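You operate a simulated robot arm through the tools that you are given. There is no shell and no other tool.

You are at the controls of a simulated robot arm. One attempt, no reset.

Task
Wax the dry patch on the wooden worktop with the pad.
Fine: lay the pad back and close the tin. A coat counts when it lies all over at full strength: go over it till it gets no stronger.

It is judged by the outcome, as a careful person would: the job done as asked, and still so three seconds after it is handed in. It fails if anything else is knocked over, pushed out of place, dropped, spilled or broken.

Robot
A 6-joint arm with a two-finger parallel gripper, fixed in place. Base frame: the origin is at the foot of the arm, x ahead of it, y to its left, z up. Units: cm, degrees, N and s.
With the tool pointing down near the work surface it reaches from about 48 to 88 cm from the base axis. Its first joint turns from -115.0 to 115.0 degrees. Payload 4.2 kg.
Tool frame: the origin (TCP) lies between the finger pads and is the grasp point; the fingertips stand 2.3 cm ahead of it; z points along the fingers, y is the line along which they close. Largest opening 9.4 cm; finger width 3.8, thickness 1; the body of the gripper, 5.4 by 9.6 cm, starts 3.9 cm behind the TCP.
Orientation is that of the tool frame in the base frame, as a unit quaternion [w, x, y, z]. With the fingers straight down and closing along the base's y, the tool's x points along the base's -x, its y along +y and its z along -z.

Tools
- The arm moves only by the tool step_arm. Its argument "targets" is a list of rows, each a list of 7 numbers: the shift along the base's x, y, z in m, then the turn, a rotation vector about the base's x, y, z in degrees, then the finger opening in m, from 0 to 0.094. In form: [[dx, dy, dz, rx, ry, rz, claw], ...]. A call has 1 to 20 rows; each row is the pose to reach, as a shift and turn from the pose commanded when the call began. Each row takes 0.2 s and may step no farther than 5 cm and 8.6 degrees from the row before; otherwise, or with a gripper value out of range, the whole call is refused. A pose out of reach is approached as far as the arm can. The call stops where the force on the tool passes 40 N (or 10 N more than at its start, if that is more) or the arm is blocked; 0.2 s more then pass. Each finger travels about 10.8 cm/s and halts on what it meets, pressing with about 30 N; the grip force reading is that of the motor and also rises with nothing between the fingers. The clock runs only during rows and for 0.2 s after the last one: add rows that repeat a pose to give the fingers time. The reply holds the time, the measured pose of the TCP, the force on the tool along the base axes, the opening and the grip force, in the units named above and with some noise, with the torque about the TCP (base axes, N m) and any sound that the robot's microphone picked up, and new pictures: "show" is both (left out), scene, wrist or none.
- Cameras (640 x 400 px; columns grow to the right, rows downward): "scene" is fixed at [21.98, -50.08, 145.17]; the picture's right is [0.58, -0.81, 0.00], its down [-0.67, -0.48, -0.56] and it looks along [0.46, 0.33, -0.83] (base axes); focal length 243 px, centre (320, 200). "wrist" rides on the gripper at [8.6, 1.6, -7.4] in the tool frame; the picture's right is [-0.18, 0.98, 0.00], its down [-0.58, -0.11, -0.81] and it looks along [-0.79, -0.15, 0.59] (tool axes); focal length 243 px, centre (320, 200). There is no depth. A picture from a camera that has moved, and an enlarged one, comes with that camera's place and axes in the base frame and with its lens.
- raise_lower(by): slides the trunk up (or, below 0, down) by that many cm; the arm rides with it, the base frame stays. It gives what a move gives, with no picture.
- inspect(camera, box): a new picture of the part [left, top, right, bottom] of that camera's present view, enlarged. It takes no simulated time.
- finish_job(): hands the job in; it is judged then, once.

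Nothing tells you positions but the pictures and the camera data. Unless the task says otherwise, let go and move clear before handing in.

The tools are called after "Request:" as a command line: name --pt "numbers of a row" for each row, then --argument value for the rest, lists and objects as JSON in quotes. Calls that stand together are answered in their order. step_arm: Moves the arm, as the interface text tells. Its arguments: {"type":"object","properties":{"targets":{"type":"array","items":{"type":"array","items":{"type":"number"}}},"show":{"type":"string","enum":["both","scene","wrist","none"]}},"required":["targets"]} The other tools are called the same way: raise_lower (by) slides the trunk up or down; inspect (camera, box) takes an enlarged picture of a part of a camera's view; finish_job () hands the job in.

At the start:

```text
clock: 0.0
position: [55.54, -23.41, 117.02]
tool_rot: [0.0, 0.0, 1.0, 0.0]
wrist_force: [0.4, -0.3, -0.5]
moment: [0.02, 0.03, 0.0]
grip_width: 9.39
gripper_force: 0.1
trunk travel left (down, up): [-72.5, 26.5]
```

scene: 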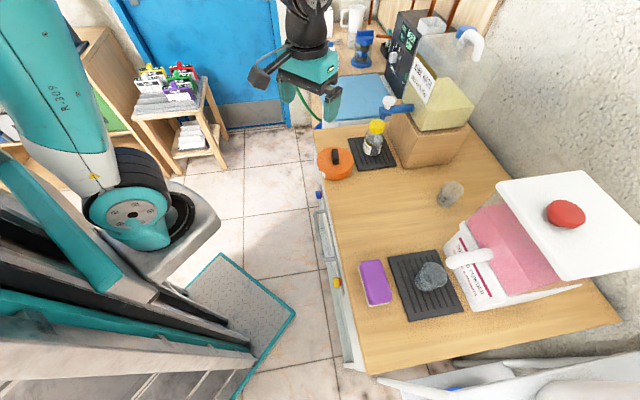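
wrist: 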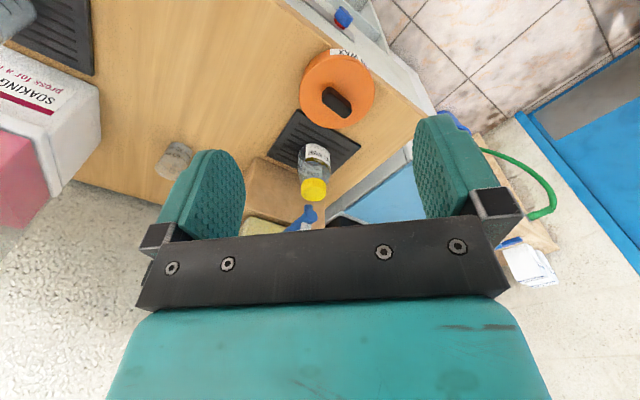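

I see a wooden worktop with an orange round tin, a bottle on a black mat, a purple sponge/block, a black tray with a grey lump, and a big dispenser. I'll zoom in before I move anything.

Request:
inspect --camera "scene" --box '[300, 100, 500, 225]'

Request:
inspect --camera "scene" --box '[320, 220, 520, 345]'

Request:
inspect --camera "scene" --box '[420, 160, 640, 300]'

Request:
inspect --camera "wrist" --box '[120, 20, 420, 210]'

```text
3.20 times, centred on (400, 162) of scene
camera zoom: at [21.98, -50.08, 145.17], right [0.58, -0.81, 0.0], down [-0.67, -0.48, -0.56], along [0.46, 0.33, -0.83], focal length 778 px, centre (64, 320)
```

zoom: 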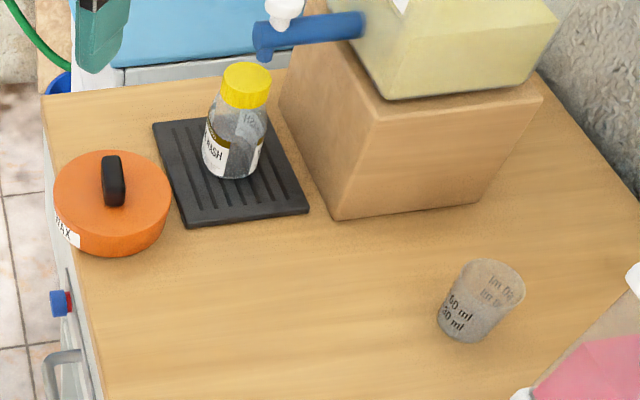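

```text
3.20 times, centred on (420, 282) of scene
camera zoom: at [21.98, -50.08, 145.17], right [0.58, -0.81, 0.0], down [-0.67, -0.48, -0.56], along [0.46, 0.33, -0.83], focal length 778 px, centre (0, -64)
```

zoom: 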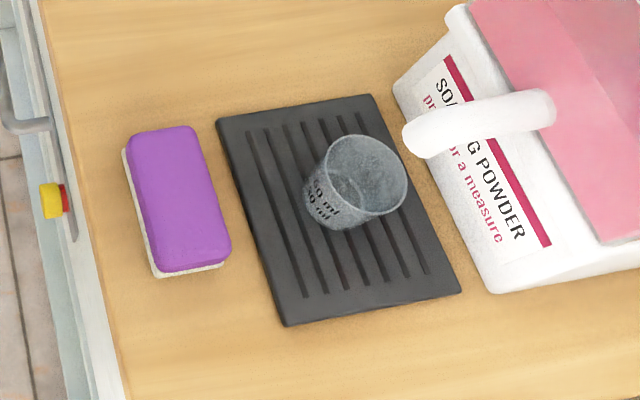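

```text
2.86 times, centred on (530, 230) of scene
camera zoom: at [21.98, -50.08, 145.17], right [0.58, -0.81, 0.0], down [-0.67, -0.48, -0.56], along [0.46, 0.33, -0.83], focal length 695 px, centre (-280, 114)
```

zoom: 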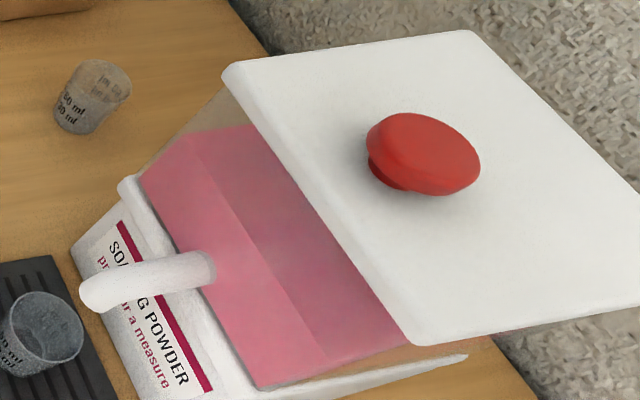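

```text
2.11 times, centred on (270, 115) of wrist
camera zoom: at [46.83, -21.85, 124.36], right [0.18, 0.98, 0.0], down [0.58, -0.11, 0.81], along [0.79, -0.15, -0.59], focal length 511 px, centre (425, 379)
```

zoom: 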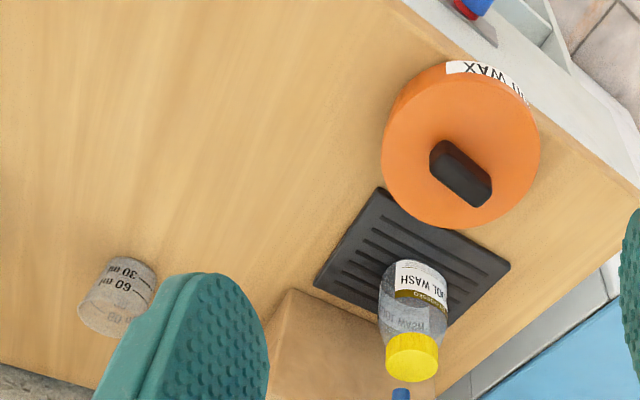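

The worktop is at about z≈87. The orange "WAX" tin has a lid with a black handle near (66,-24), and the purple pad is near (42,-51). I still need to find the dry patch, so I'm zooming in on the wood.

Request:
inspect --camera "scene" --box '[315, 170, 475, 270]'

Request:
inspect --camera "scene" --box '[300, 110, 640, 390]'

Request:
inspect --camera "wrist" --box '[60, 0, 320, 160]'

Request:
inspect --camera "scene" --box '[300, 0, 500, 125]'

```text
4.00 times, centred on (395, 220) of scene
camera zoom: at [21.98, -50.08, 145.17], right [0.58, -0.81, 0.0], down [-0.67, -0.48, -0.56], along [0.46, 0.33, -0.83], focal length 972 px, centre (20, 120)
```

zoom: 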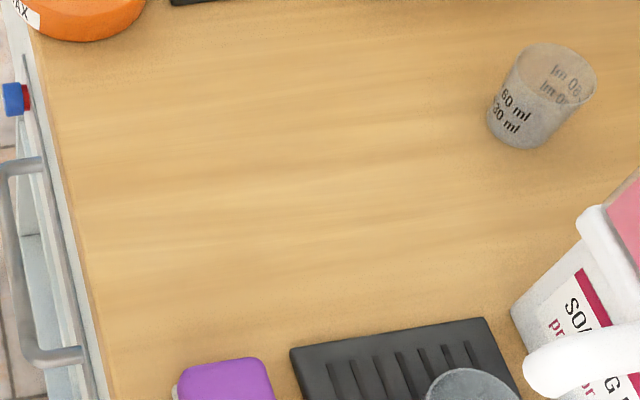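

```text
1.43 times, centred on (470, 250) of scene
camera zoom: at [21.98, -50.08, 145.17], right [0.58, -0.81, 0.0], down [-0.67, -0.48, -0.56], along [0.46, 0.33, -0.83], focal length 347 px, centre (106, 129)
```

zoom: 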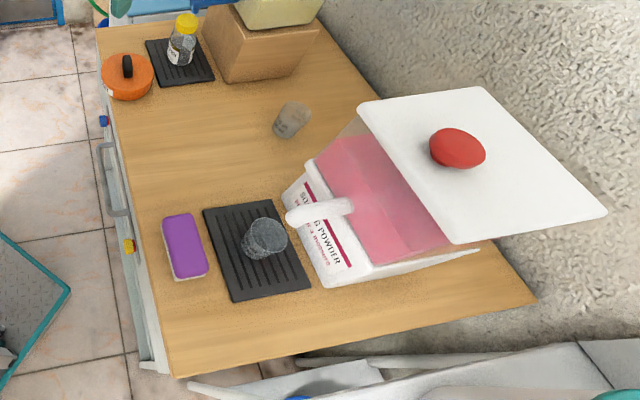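

```text
2.46 times, centred on (190, 80) of wrist
camera zoom: at [46.83, -21.85, 124.36], right [0.18, 0.98, 0.0], down [0.58, -0.11, 0.81], along [0.79, -0.15, -0.59], focal length 597 px, centre (640, 495)
```

zoom: 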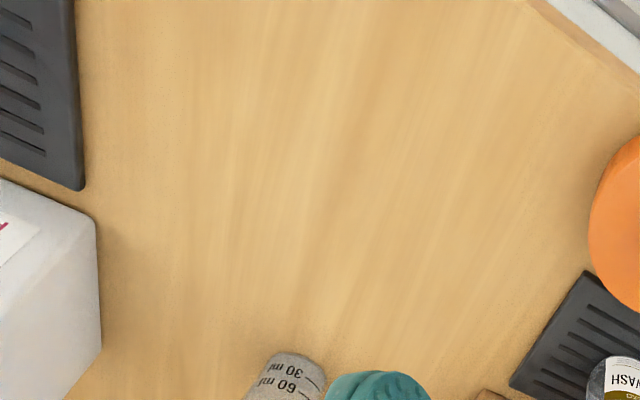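

```text
3.20 times, centred on (400, 62) of scene
camera zoom: at [21.98, -50.08, 145.17], right [0.58, -0.81, 0.0], down [-0.67, -0.48, -0.56], along [0.46, 0.33, -0.83], focal length 778 px, centre (64, 640)
```

zoom: 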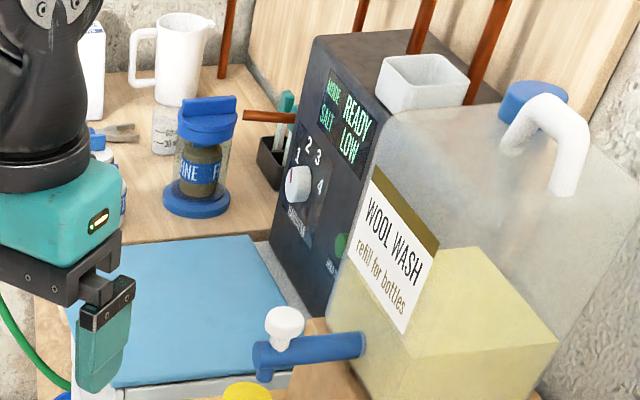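

I can't pick out the dry patch yet. I'll move the wrist over the worktop, high up and tilted, to see the wood more squarely.

Request:
step_arm --pt "0 -0.03 0.01 0 7 0 0.094" --pt "0 -0.06 0.02 0 14 0 0.094" --pt "0 -0.09 0.03 0 21 0 0.094" --pt "0 -0.12 0.04 0 28 0 0.094" --pt "0 -0.15 0.05 0 30 0 0.094"

```text
clock: 1.2
position: [51.9, -35.91, 116.73]
tool_rot: [-0.254, 0.001, 0.967, 0.0]
wrist_force: [0.1, 0.3, -0.8]
moment: [0.01, 0.04, 0.02]
grip_width: 9.39
gripper_force: 0.0
out of reach, approached as far as the arm can: row 4, 5
trunk travel left (down, up): [-72.5, 26.5]
camera wrist: at [47.9, -34.47, 127.38], right [0.16, 0.98, -0.09], down [0.9, -0.11, 0.42], along [0.4, -0.15, -0.91], focal length 243 px, centre (320, 200)
```

scene: 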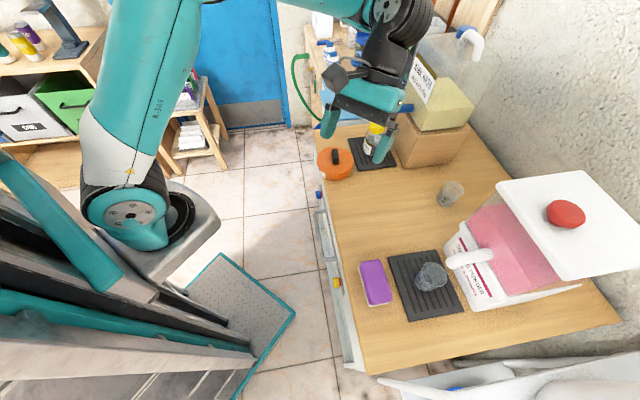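
wrist: 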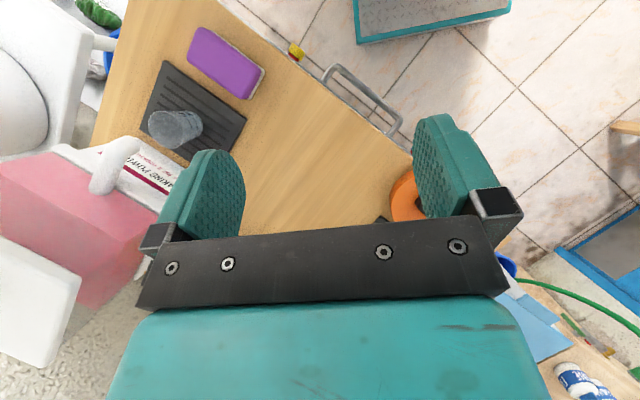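

Request:
inspect --camera "wrist" --box '[90, 0, 410, 200]'

Request:
inspect --camera "wrist" --box '[220, 70, 430, 240]'

```text
2.00 times, centred on (250, 100) of wrist
camera zoom: at [47.9, -34.47, 127.38], right [0.16, 0.98, -0.09], down [0.9, -0.11, 0.42], along [0.4, -0.15, -0.91], focal length 485 px, centre (460, 400)
```

zoom: 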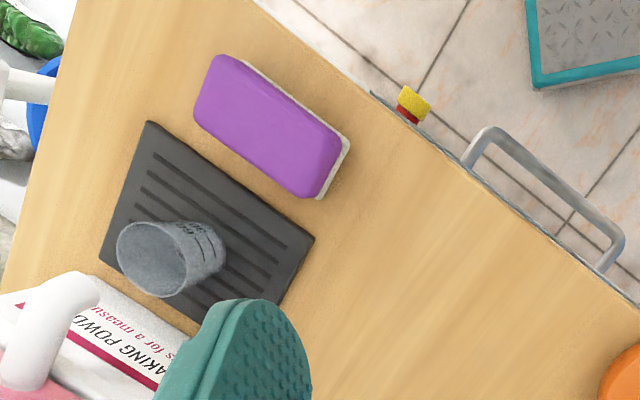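

```text
2.35 times, centred on (325, 155) of wrist
camera zoom: at [47.9, -34.47, 127.38], right [0.16, 0.98, -0.09], down [0.9, -0.11, 0.42], along [0.4, -0.15, -0.91], focal length 571 px, centre (308, 306)
```

zoom: 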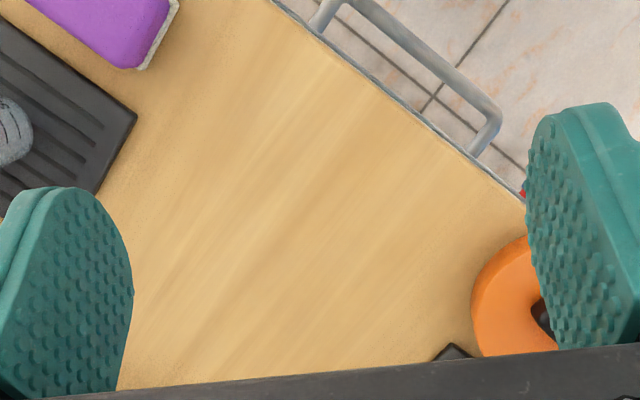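

Request:
inspect --camera "scene" --box '[0, 0, 240, 150]'

Request:
inspect --camera "scene" --box '[330, 180, 430, 245]'

Request:
inspect --camera "scene" --box '[380, 290, 640, 400]'

Request:
inspect --camera "wrist" --box '[440, 200, 640, 400]'

```text
2.67 times, centred on (120, 75) of scene
camera zoom: at [21.98, -50.08, 145.17], right [0.58, -0.81, 0.0], down [-0.67, -0.48, -0.56], along [0.46, 0.33, -0.83], focal length 648 px, centre (853, 533)
```

zoom: 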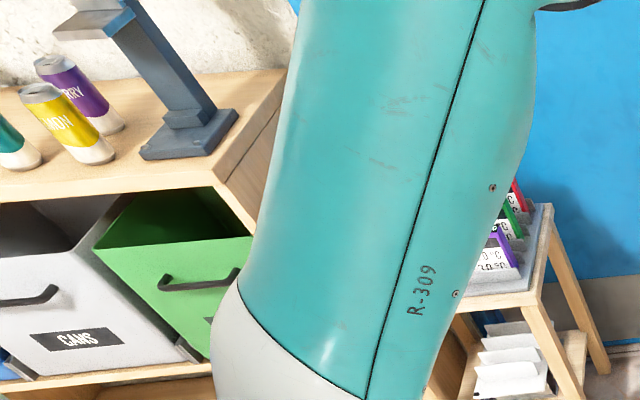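

```text
6.15 times, centred on (380, 212) of scene
camera zoom: at [21.98, -50.08, 145.17], right [0.58, -0.81, 0.0], down [-0.67, -0.48, -0.56], along [0.46, 0.33, -0.83], focal length 1496 px, centre (-49, 123)
```

zoom: 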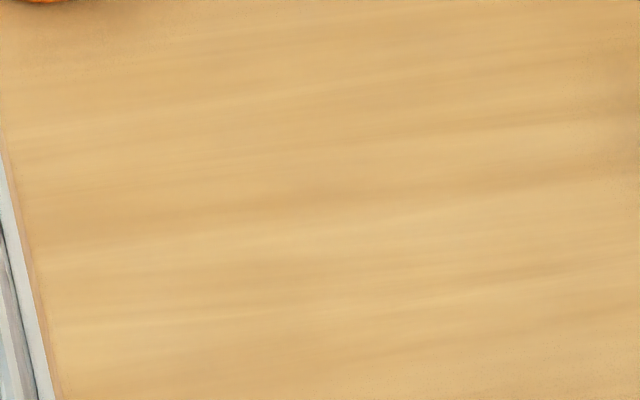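

```text
2.46 times, centred on (510, 345) of scene
camera zoom: at [21.98, -50.08, 145.17], right [0.58, -0.81, 0.0], down [-0.67, -0.48, -0.56], along [0.46, 0.33, -0.83], focal length 598 px, centre (-148, -157)
```

zoom: 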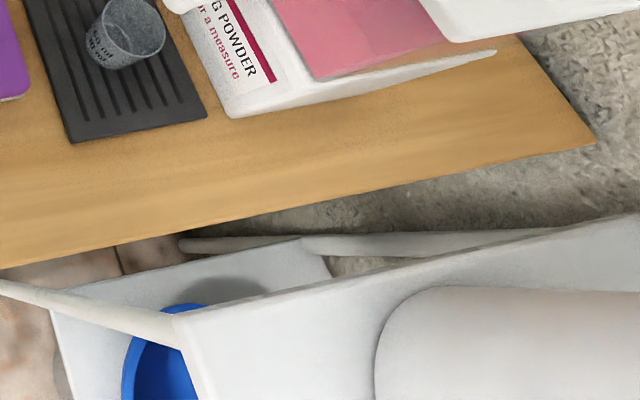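

```text
2.00 times, centred on (540, 300) of wrist
camera zoom: at [47.9, -34.47, 127.38], right [0.16, 0.98, -0.09], down [0.9, -0.11, 0.42], along [0.4, -0.15, -0.91], focal length 485 px, centre (-120, 0)
```

zoom: 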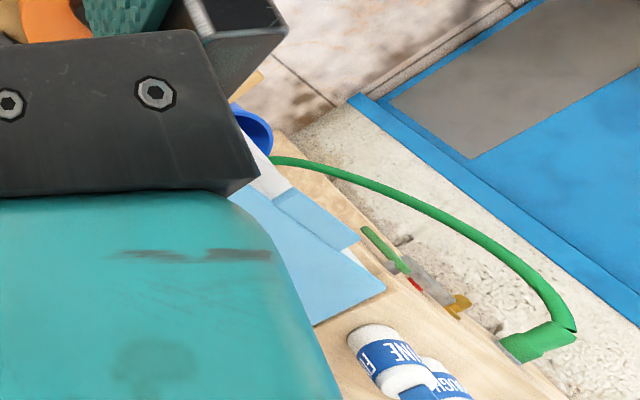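

I'll come lower with the tool upright and look across the middle of the worktop from close up.

Request:
step_arm --pt "0 0 -0.03 0 -7.5 0 0.094" --pt "0 0 -0.06 0 -15 0 0.094" --pt "0 0 -0.09 0 -22.5 0 0.094" --pt "0 0 -0.12 0 -30 0 0.094" --pt "0 0 -0.12 0 -30 0 0.094" --show "wrist"

```text
clock: 2.4
position: [52.12, -36.13, 104.4]
tool_rot: [0.0, 0.0, 1.0, -0.001]
wrist_force: [0.2, -0.1, -0.1]
moment: [0.01, 0.02, -0.03]
grip_width: 9.39
gripper_force: 0.1
trunk travel left (down, up): [-72.5, 26.5]
camera wrist: at [43.31, -34.62, 111.84], right [0.18, 0.98, 0.0], down [0.58, -0.11, 0.81], along [0.79, -0.15, -0.59], focal length 243 px, centre (320, 200)
```

wrist: 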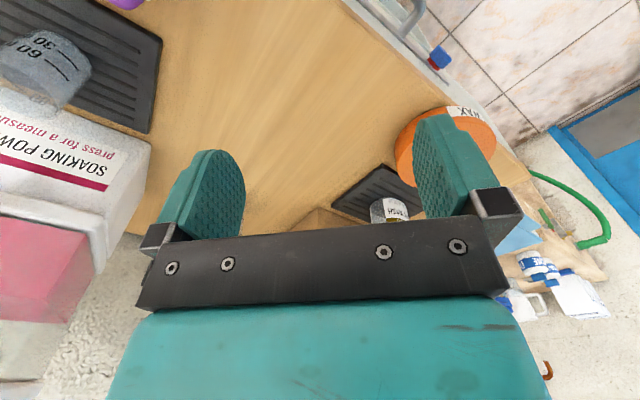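

Request:
inspect --camera "wrist" --box '[130, 0, 450, 200]'

Request:
inspect --camera "scene" --box '[310, 110, 510, 235]'

Request:
inspect --camera "scene" --box '[310, 200, 450, 287]'

```text
2.00 times, centred on (290, 100) of wrist
camera zoom: at [43.31, -34.62, 111.84], right [0.18, 0.98, 0.0], down [0.58, -0.11, 0.81], along [0.79, -0.15, -0.59], focal length 485 px, centre (380, 400)
```

zoom: 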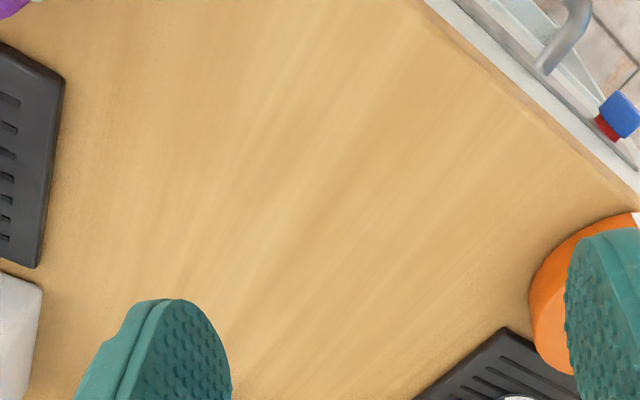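

```text
3.20 times, centred on (410, 172) of scene
camera zoom: at [21.98, -50.08, 145.17], right [0.58, -0.81, 0.0], down [-0.67, -0.48, -0.56], along [0.46, 0.33, -0.83], focal length 778 px, centre (32, 288)
```

zoom: 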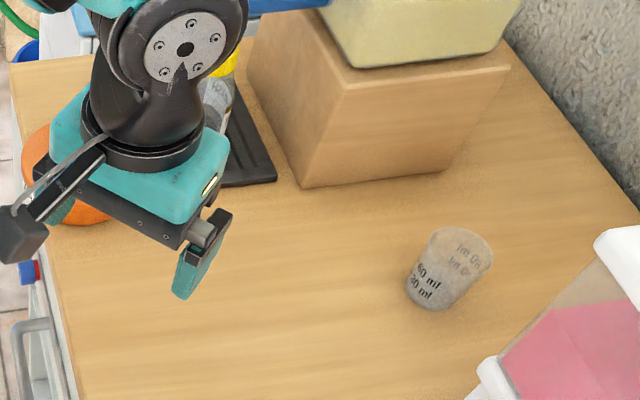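

```text
4.57 times, centred on (380, 244) of scene
camera zoom: at [21.98, -50.08, 145.17], right [0.58, -0.81, 0.0], down [-0.67, -0.48, -0.56], along [0.46, 0.33, -0.83], focal length 1111 px, centre (46, 1)
```

zoom: 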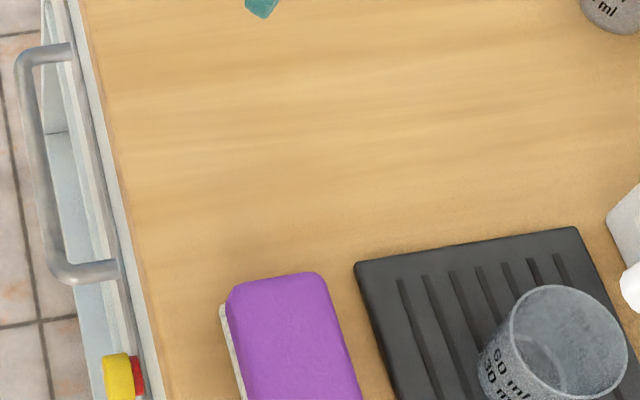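

Request:
inspect --camera "wrist" --box '[150, 0, 290, 87]'

Request:
inspect --camera "wrist" --box '[210, 60, 400, 180]'

Request:
inspect --camera "wrist" --box '[260, 0, 420, 100]'

```text
4.57 times, centred on (220, 44) of wrist
camera zoom: at [43.31, -34.62, 111.84], right [0.18, 0.98, 0.0], down [0.58, -0.11, 0.81], along [0.79, -0.15, -0.59], focal length 1109 px, centre (777, 915)
```

zoom: 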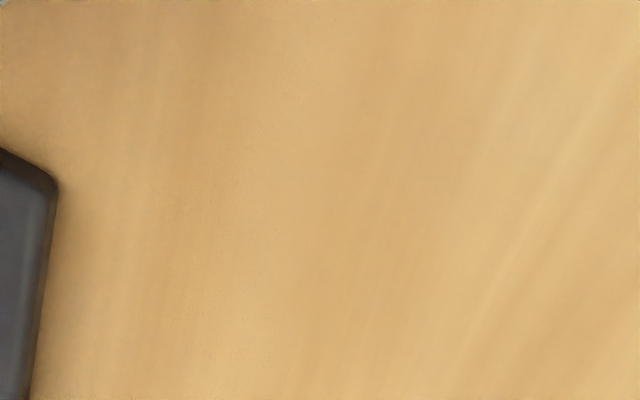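

```text
3.33 times, centred on (305, 120) of wrist
camera zoom: at [43.31, -34.62, 111.84], right [0.18, 0.98, 0.0], down [0.58, -0.11, 0.81], along [0.79, -0.15, -0.59], focal length 809 px, centre (370, 467)
```

zoom: 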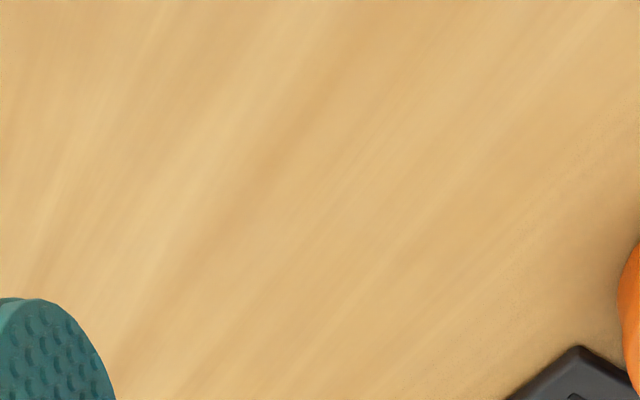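

```text
4.00 times, centred on (340, 50) of wrist
camera zoom: at [43.31, -34.62, 111.84], right [0.18, 0.98, 0.0], down [0.58, -0.11, 0.81], along [0.79, -0.15, -0.59], focal length 970 px, centre (240, 800)
```

zoom: 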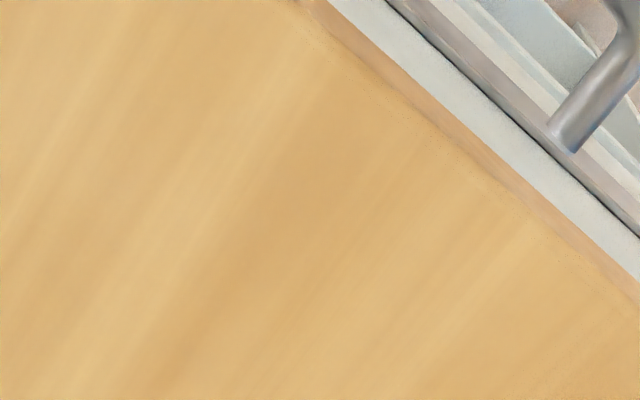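

The wood looks nearly uniform from here. I'll raise the trunk for a higher overview of the whole worktop and anything else nearby.

Request:
raise_lower --by 26

Request:
step_arm --pt "-0.01 0 0.03 0 8 0 0.094" --pt "-0.02 0 0.05 0 16 0 0.094" --pt "-0.03 0 0.06 0 24 0 0.094" --pt "-0.03 0 0.06 0 32 0 0.094"

```text
clock: 5.1
position: [52.14, -36.27, 130.4]
tool_rot: [-0.001, 0.0, 1.0, 0.0]
wrist_force: [0.0, 0.0, -0.2]
moment: [-0.01, 0.03, 0.02]
grip_width: 9.38
gripper_force: 0.1
trunk travel left (down, up): [-98.5, 0.5]
```

```text
clock: 6.1
position: [49.16, -36.07, 136.59]
tool_rot: [-0.275, -0.001, 0.961, 0.001]
wrist_force: [-0.8, 0.1, 0.2]
moment: [-0.01, -0.02, 0.0]
grip_width: 9.38
gripper_force: 0.1
trunk travel left (down, up): [-98.5, 0.5]
camera wrist: at [45.66, -34.52, 147.43], right [0.16, 0.98, -0.1], down [0.92, -0.11, 0.37], along [0.36, -0.15, -0.92], focal length 243 px, centre (320, 200)
```

scene: 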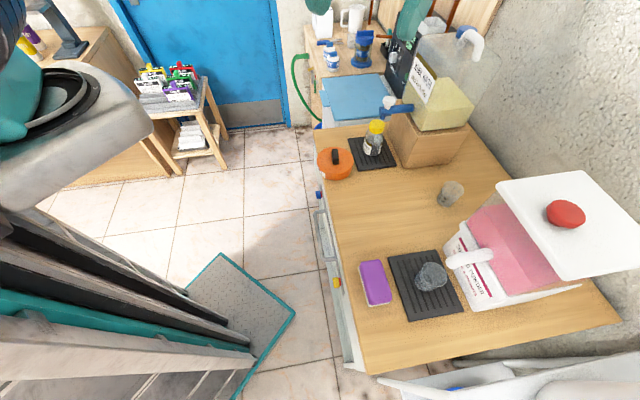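
wrist: 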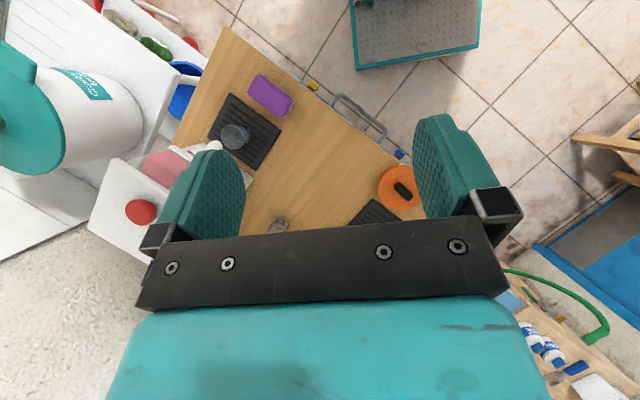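

Request:
inspect --camera "wrist" --box '[170, 20, 430, 240]'

Request:
inspect --camera "scene" --box '[310, 115, 530, 255]'

Request:
inspect --camera "scene" --box '[350, 0, 510, 60]'

Request:
inspect --camera "wrist" --box '[0, 0, 220, 180]'

```text
1.82 times, centred on (300, 130) of wrist
camera zoom: at [45.66, -34.52, 147.43], right [0.16, 0.98, -0.1], down [0.92, -0.11, 0.37], along [0.36, -0.15, -0.92], focal length 441 px, centre (356, 327)
```

zoom: 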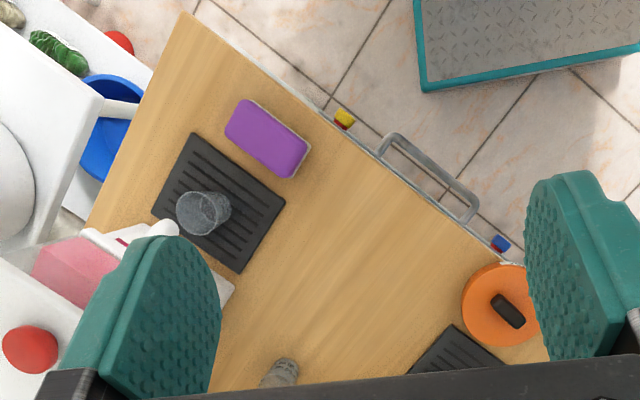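

```text
2.86 times, centred on (420, 185) of scene
camera zoom: at [21.98, -50.08, 145.17], right [0.58, -0.81, 0.0], down [-0.67, -0.48, -0.56], along [0.46, 0.33, -0.83], focal length 695 px, centre (34, 243)
```

zoom: 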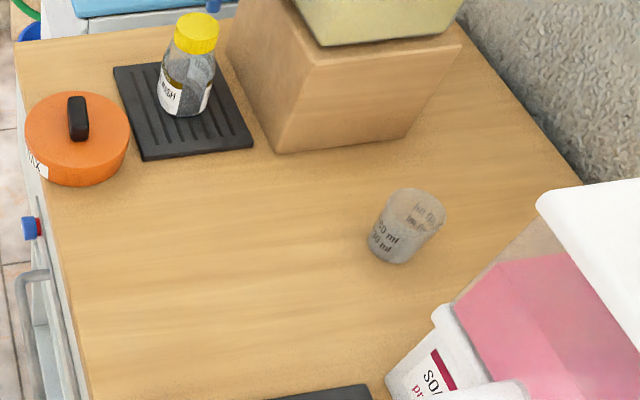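

```text
4.00 times, centred on (430, 30) of scene
camera zoom: at [21.98, -50.08, 145.17], right [0.58, -0.81, 0.0], down [-0.67, -0.48, -0.56], along [0.46, 0.33, -0.83], focal length 972 px, centre (-120, 880)
```

zoom: 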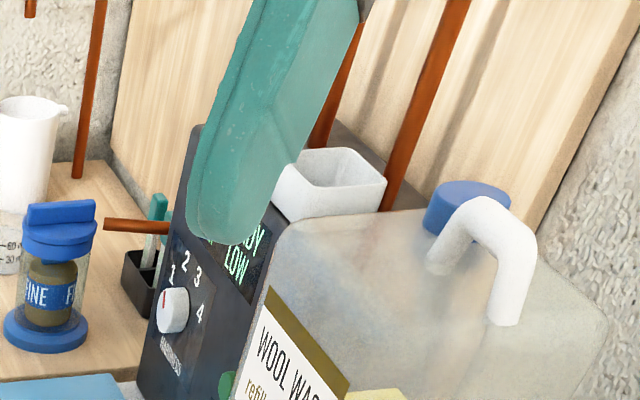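

```text
2.22 times, centred on (110, 90) of wrist
camera zoom: at [45.66, -34.52, 147.43], right [0.16, 0.98, -0.1], down [0.92, -0.11, 0.37], along [0.36, -0.15, -0.92], focal length 539 px, centre (787, 444)
```

zoom: 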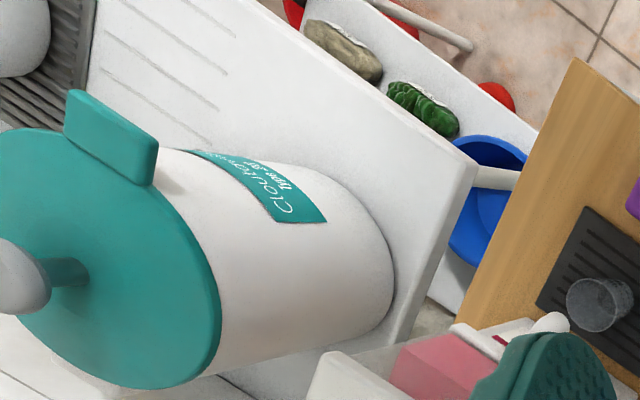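

Request:
inspect --camera "wrist" --box '[250, 90, 410, 230]'

Request:
inspect --camera "wrist" --box '[200, 20, 330, 140]'

Request:
inspect --camera "wrist" --box '[440, 0, 640, 160]'

```text
2.86 times, centred on (330, 160) of wrist
camera zoom: at [45.66, -34.52, 147.43], right [0.16, 0.98, -0.1], down [0.92, -0.11, 0.37], along [0.36, -0.15, -0.92], focal length 693 px, centre (291, 314)
```

zoom: 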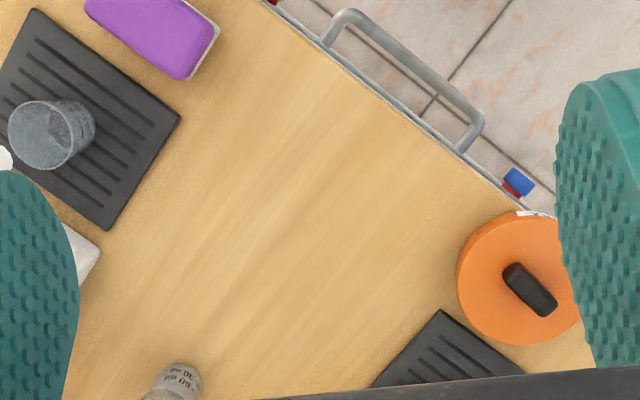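

```text
3.33 times, centred on (265, 80) of wrist
camera zoom: at [45.66, -34.52, 147.43], right [0.16, 0.98, -0.1], down [0.92, -0.11, 0.37], along [0.36, -0.15, -0.92], focal length 809 px, centre (503, 600)
```

zoom: 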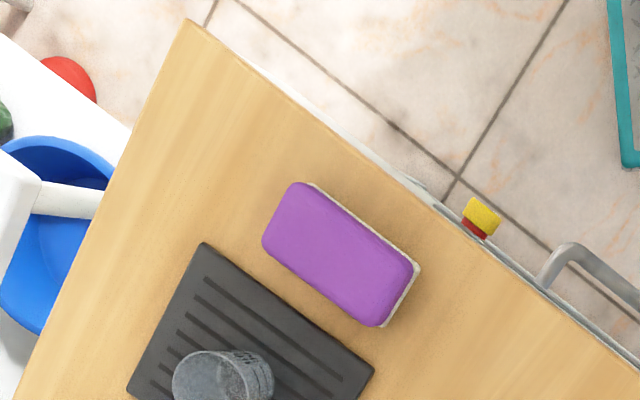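

```text
2.50 times, centred on (540, 80) of wrist
camera zoom: at [45.66, -34.52, 147.43], right [0.16, 0.98, -0.1], down [0.92, -0.11, 0.37], along [0.36, -0.15, -0.92], focal length 606 px, centre (-230, 500)
```

zoom: 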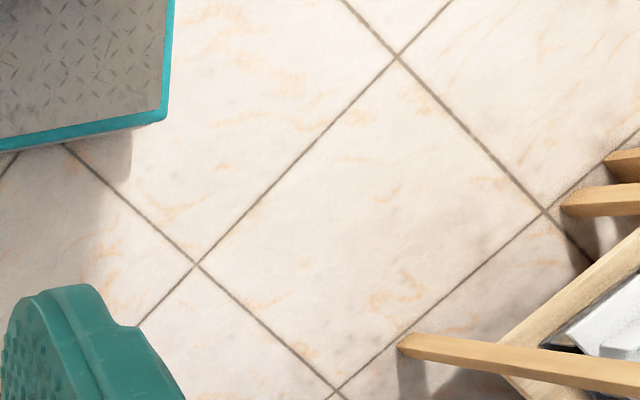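

Nothing stands out as an edge yet, though the middle of the worktop between the pad and the tin looks a bit paler. I'll straighten the tool, turn it to line up with the table edge (about 45°), and lower the trunk for a closer look.

Request:
step_arm --pt "0 0 0 0 -8 0 0.094" --pt "0 0 0 0 -16 0 0.094" --pt "0 0 0 0 -24 0 0.094" --pt "0 0 0 0 -32 0 0.094" --show "none"

Request:
raise_lower --by -26

Request:
step_arm --pt "0 -0.02 0 0 0 8 0.094" --pt "0 -0.04 0 0 0 16 0.094" --pt "0 -0.06 0 0 0 24 0.094" --pt "0 -0.08 0 0 0 32 0.094" --pt "0 -0.09 0 0 0 40 0.094" --pt "0 -0.09 0 0 0 45 0.094"

```text
clock: 7.1
position: [49.13, -36.36, 136.45]
tool_rot: [0.002, 0.0, 1.0, 0.0]
wrist_force: [-0.5, 0.6, 0.5]
moment: [0.0, 0.02, 0.02]
grip_width: 9.42
gripper_force: 0.0
trunk travel left (down, up): [-98.5, 0.5]
```

```text
clock: 9.7
position: [49.16, -36.21, 110.32]
tool_rot: [0.0, 0.0, 1.0, 0.001]
wrist_force: [-0.3, 1.0, 0.4]
moment: [-0.03, -0.03, -0.01]
grip_width: 9.4
gripper_force: 0.1
trunk travel left (down, up): [-72.5, 26.5]
```

```text
clock: 11.1
position: [49.13, -45.12, 110.58]
tool_rot: [0.0, -0.384, 0.924, 0.0]
wrist_force: [-0.1, 0.9, -0.1]
moment: [-0.01, 0.03, -0.02]
grip_width: 9.39
gripper_force: 0.1
trunk travel left (down, up): [-72.5, 26.5]
camera wrist: at [41.74, -50.23, 117.92], right [-0.57, 0.82, 0.0], down [0.49, 0.33, 0.81], along [0.66, 0.46, -0.59], focal length 243 px, centre (320, 200)
```

scene: 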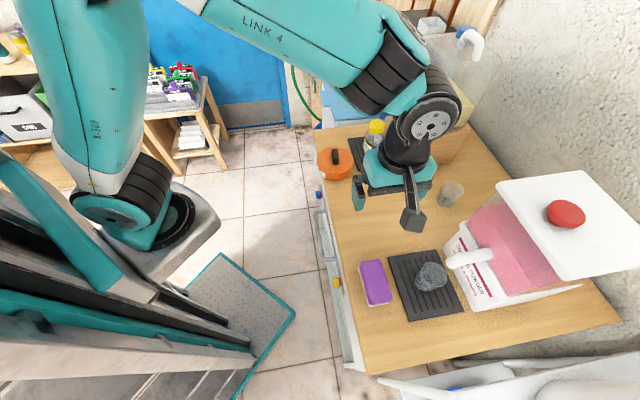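
wrist: 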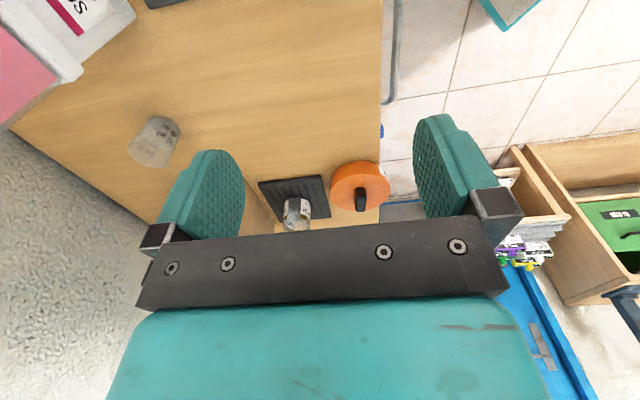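

Request:
inspect --camera "wrist" --box '[100, 0, 400, 190]'

Request:
inspect --camera "wrist" --box '[230, 0, 390, 100]'

```text
2.11 times, centred on (250, 95) of wrist
camera zoom: at [41.74, -50.23, 117.92], right [-0.57, 0.82, 0.0], down [0.49, 0.33, 0.81], along [0.66, 0.46, -0.59], focal length 511 px, centre (467, 421)
```

zoom: 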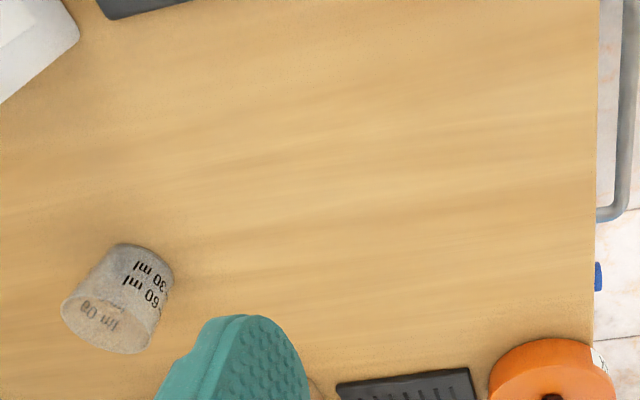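

```text
4.00 times, centred on (310, 50) of wrist
camera zoom: at [41.74, -50.23, 117.92], right [-0.57, 0.82, 0.0], down [0.49, 0.33, 0.81], along [0.66, 0.46, -0.59], focal length 970 px, centre (360, 800)
```

zoom: 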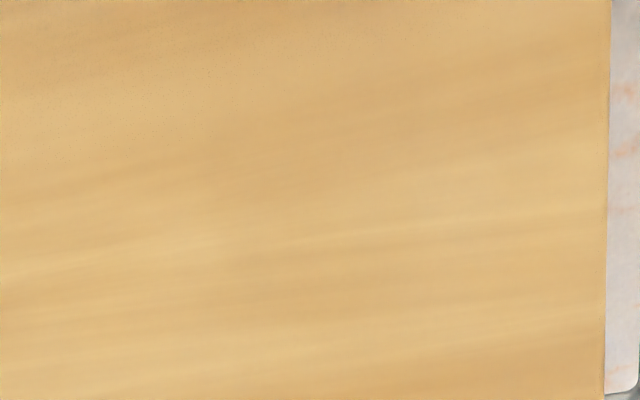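

Request:
inspect --camera "scene" --box '[350, 290, 470, 375]'

Request:
inspect --camera "scene" --box '[450, 270, 630, 370]'

Request:
inspect --camera "scene" --box '[400, 120, 530, 220]'

Request:
inspect --camera "wrist" --box '[480, 100, 640, 340]'

```text
4.71 times, centred on (410, 332) of scene
camera zoom: at [21.98, -50.08, 145.17], right [0.58, -0.81, 0.0], down [-0.67, -0.48, -0.56], along [0.46, 0.33, -0.83], focal length 1144 px, centre (-104, -424)
```

zoom: 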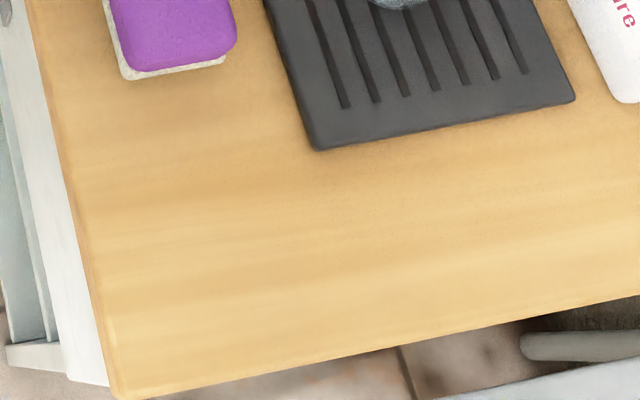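

```text
3.56 times, centred on (540, 320) of scene
camera zoom: at [21.98, -50.08, 145.17], right [0.58, -0.81, 0.0], down [-0.67, -0.48, -0.56], along [0.46, 0.33, -0.83], focal length 864 px, centre (-462, -227)
```

zoom: 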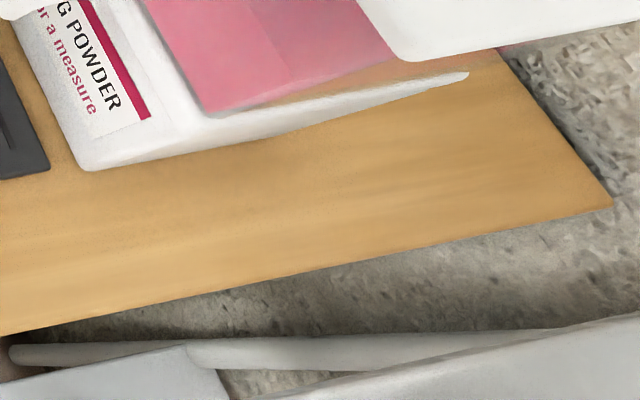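

```text
4.00 times, centred on (465, 170) of scene
camera zoom: at [21.98, -50.08, 145.17], right [0.58, -0.81, 0.0], down [-0.67, -0.48, -0.56], along [0.46, 0.33, -0.83], focal length 972 px, centre (-260, 320)
```

zoom: 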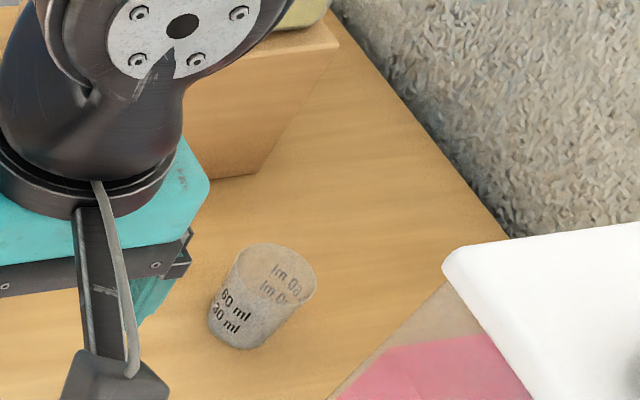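

```text
1.67 times, centred on (560, 220) of wrist
camera zoom: at [41.74, -50.23, 117.92], right [-0.57, 0.82, 0.0], down [0.49, 0.33, 0.81], along [0.66, 0.46, -0.59], focal length 404 px, centre (-80, 167)
```

zoom: 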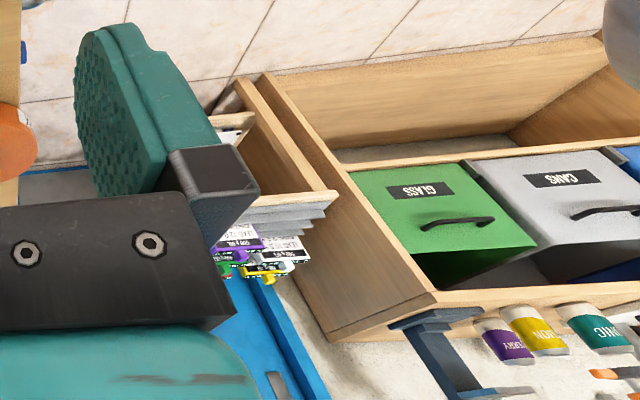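

I still can't see clear edges, so I'll go lower for a close-up of the central wood.

Request:
step_arm --pt "0 0 -0.04 0 0 0 0.094" --pt "0 0 -0.08 0 0 0 0.094" --pt "0 0.01 -0.11 0 0 0 0.094"

Request:
inspect --camera "wrist" --box '[140, 0, 460, 200]'

```text
clock: 11.9
position: [49.14, -44.04, 99.62]
tool_rot: [0.0, -0.382, 0.924, 0.0]
wrist_force: [0.1, -0.2, 0.1]
moment: [0.0, 0.0, -0.01]
grip_width: 9.37
gripper_force: 0.0
trunk travel left (down, up): [-72.5, 26.5]
camera wrist: at [41.76, -49.1, 107.03], right [-0.56, 0.83, 0.0], down [0.49, 0.33, 0.81], along [0.67, 0.46, -0.59], focal length 243 px, centre (320, 200)
```

scene: 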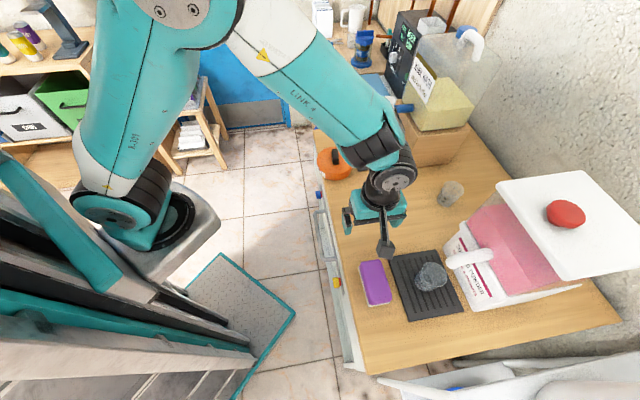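
wrist: 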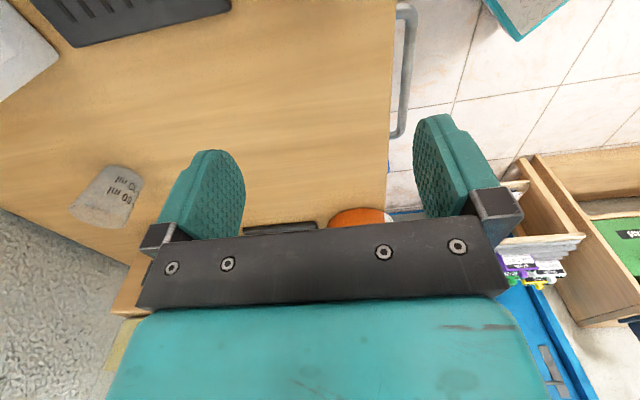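

```text
2.00 times, centred on (300, 100) of wrist
camera zoom: at [41.76, -49.1, 107.03], right [-0.56, 0.83, 0.0], down [0.49, 0.33, 0.81], along [0.67, 0.46, -0.59], focal length 485 px, centre (360, 400)
```

zoom: 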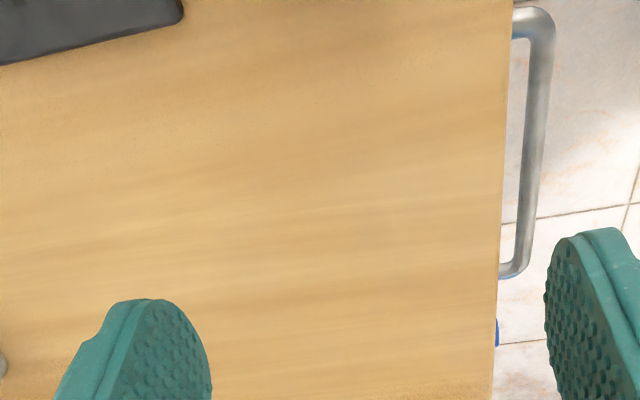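

Request:
inspect --camera "wrist" --box '[330, 80, 394, 120]'

Request:
inspect --camera "wrist" --box '[260, 0, 388, 80]'

Request:
inspect --camera "wrist" --box '[140, 50, 268, 130]'

Request:
inspect --camera "wrist" --box '[245, 130, 390, 225]'

```text
10.00 times, centred on (362, 100) of wrist
camera zoom: at [41.76, -49.1, 107.03], right [-0.56, 0.83, 0.0], down [0.49, 0.33, 0.81], along [0.67, 0.46, -0.59], focal length 2426 px, centre (-100, 1200)
```

zoom: 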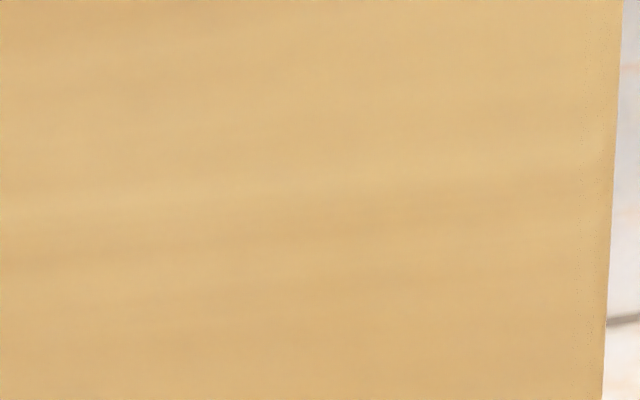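

```text
5.00 times, centred on (324, 40) of wrist
camera zoom: at [41.76, -49.1, 107.03], right [-0.56, 0.83, 0.0], down [0.49, 0.33, 0.81], along [0.67, 0.46, -0.59], focal length 1213 px, centre (300, 1000)
```

zoom: 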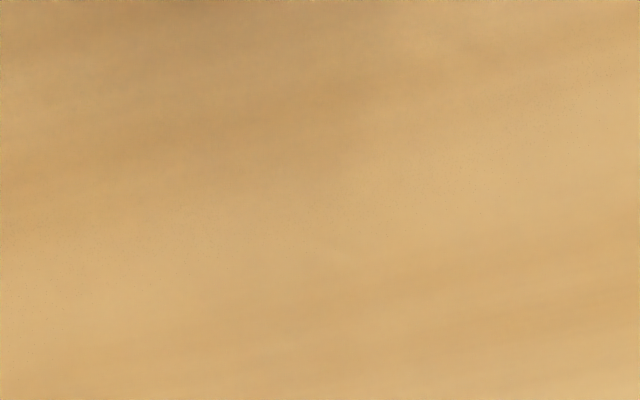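

```text
5.00 times, centred on (204, 90) of wrist
camera zoom: at [41.76, -49.1, 107.03], right [-0.56, 0.83, 0.0], down [0.49, 0.33, 0.81], along [0.67, 0.46, -0.59], focal length 1213 px, centre (900, 750)
```

zoom: 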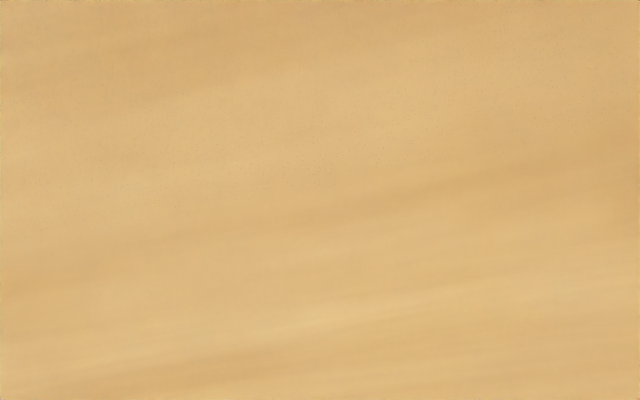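

```text
4.21 times, centred on (318, 178) of wrist
camera zoom: at [41.76, -49.1, 107.03], right [-0.56, 0.83, 0.0], down [0.49, 0.33, 0.81], along [0.67, 0.46, -0.59], focal length 1022 px, centre (330, 295)
```

zoom: 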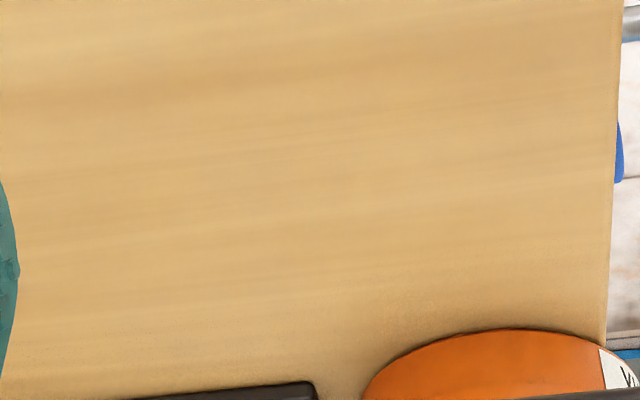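

No patch edges show here. I'll rise and look toward the lighter counter further round (+x, +y).

Request:
step_arm --pt "0 0 0.045 0 0 0 0.094" --pt "0 0 0.09 0 0 0 0.094" --pt "0 0 0.13 0 0 0 0.094" --pt "0 0.04 0.14 0 0 -8 0.094" --pt "0 0.08 0.14 0 0 -16 0.094" --pt "0 0.12 0.14 0 0 -24 0.094" --pt "0 0.16 0.14 0 0 -32 0.094" --pt "0 0.2 0.14 0 0 -40 0.094" --pt "0 0.24 0.14 0 0 -45 0.094" --pt "0 0.28 0.14 0 0 -45 0.094" --pt "0 0.32 0.14 0 0 -45 0.094" --pt "0 0.36 0.14 0 0 -45 0.094"

Request:
inspect --camera "scene" --box '[300, 100, 640, 390]'

```text
clock: 14.5
position: [49.02, -7.83, 113.62]
tool_rot: [0.0, 0.0, 1.0, 0.0]
wrist_force: [-1.2, -0.6, 0.5]
moment: [-0.01, -0.02, 0.0]
grip_width: 9.37
gripper_force: 0.0
trunk travel left (down, up): [-72.5, 26.5]
camera wrist: at [40.34, -6.34, 121.01], right [0.18, 0.98, 0.0], down [0.58, -0.11, 0.81], along [0.79, -0.15, -0.59], focal length 243 px, centre (320, 200)
```

scene: 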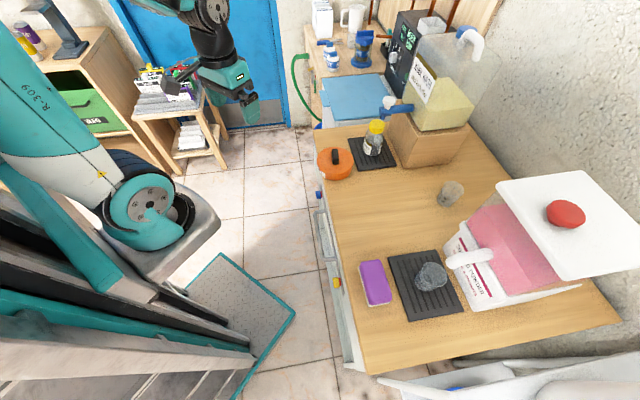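
wrist: 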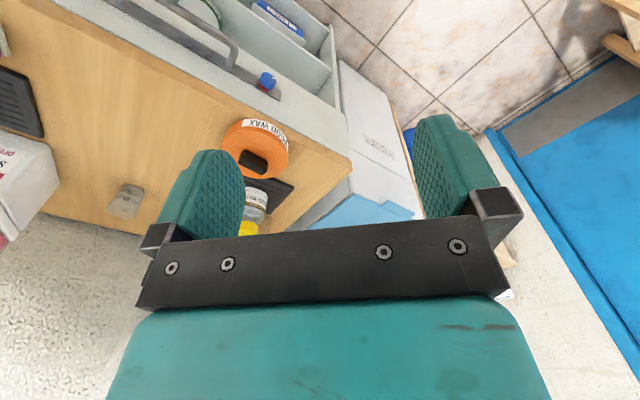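

```text
1.38 times, centred on (470, 245) of scene
camera zoom: at [21.98, -50.08, 145.17], right [0.58, -0.81, 0.0], down [-0.67, -0.48, -0.56], along [0.46, 0.33, -0.83], focal length 335 px, centre (113, 138)
```

zoom: 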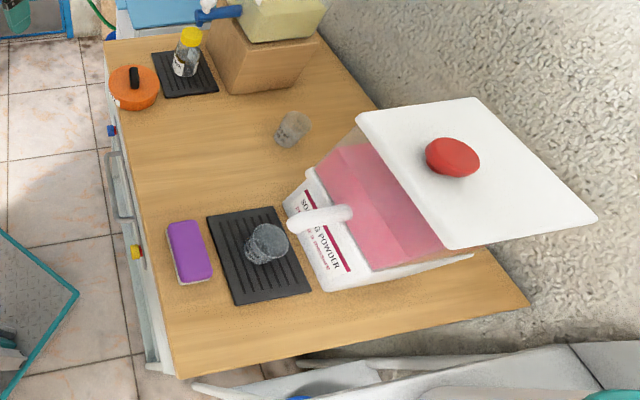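

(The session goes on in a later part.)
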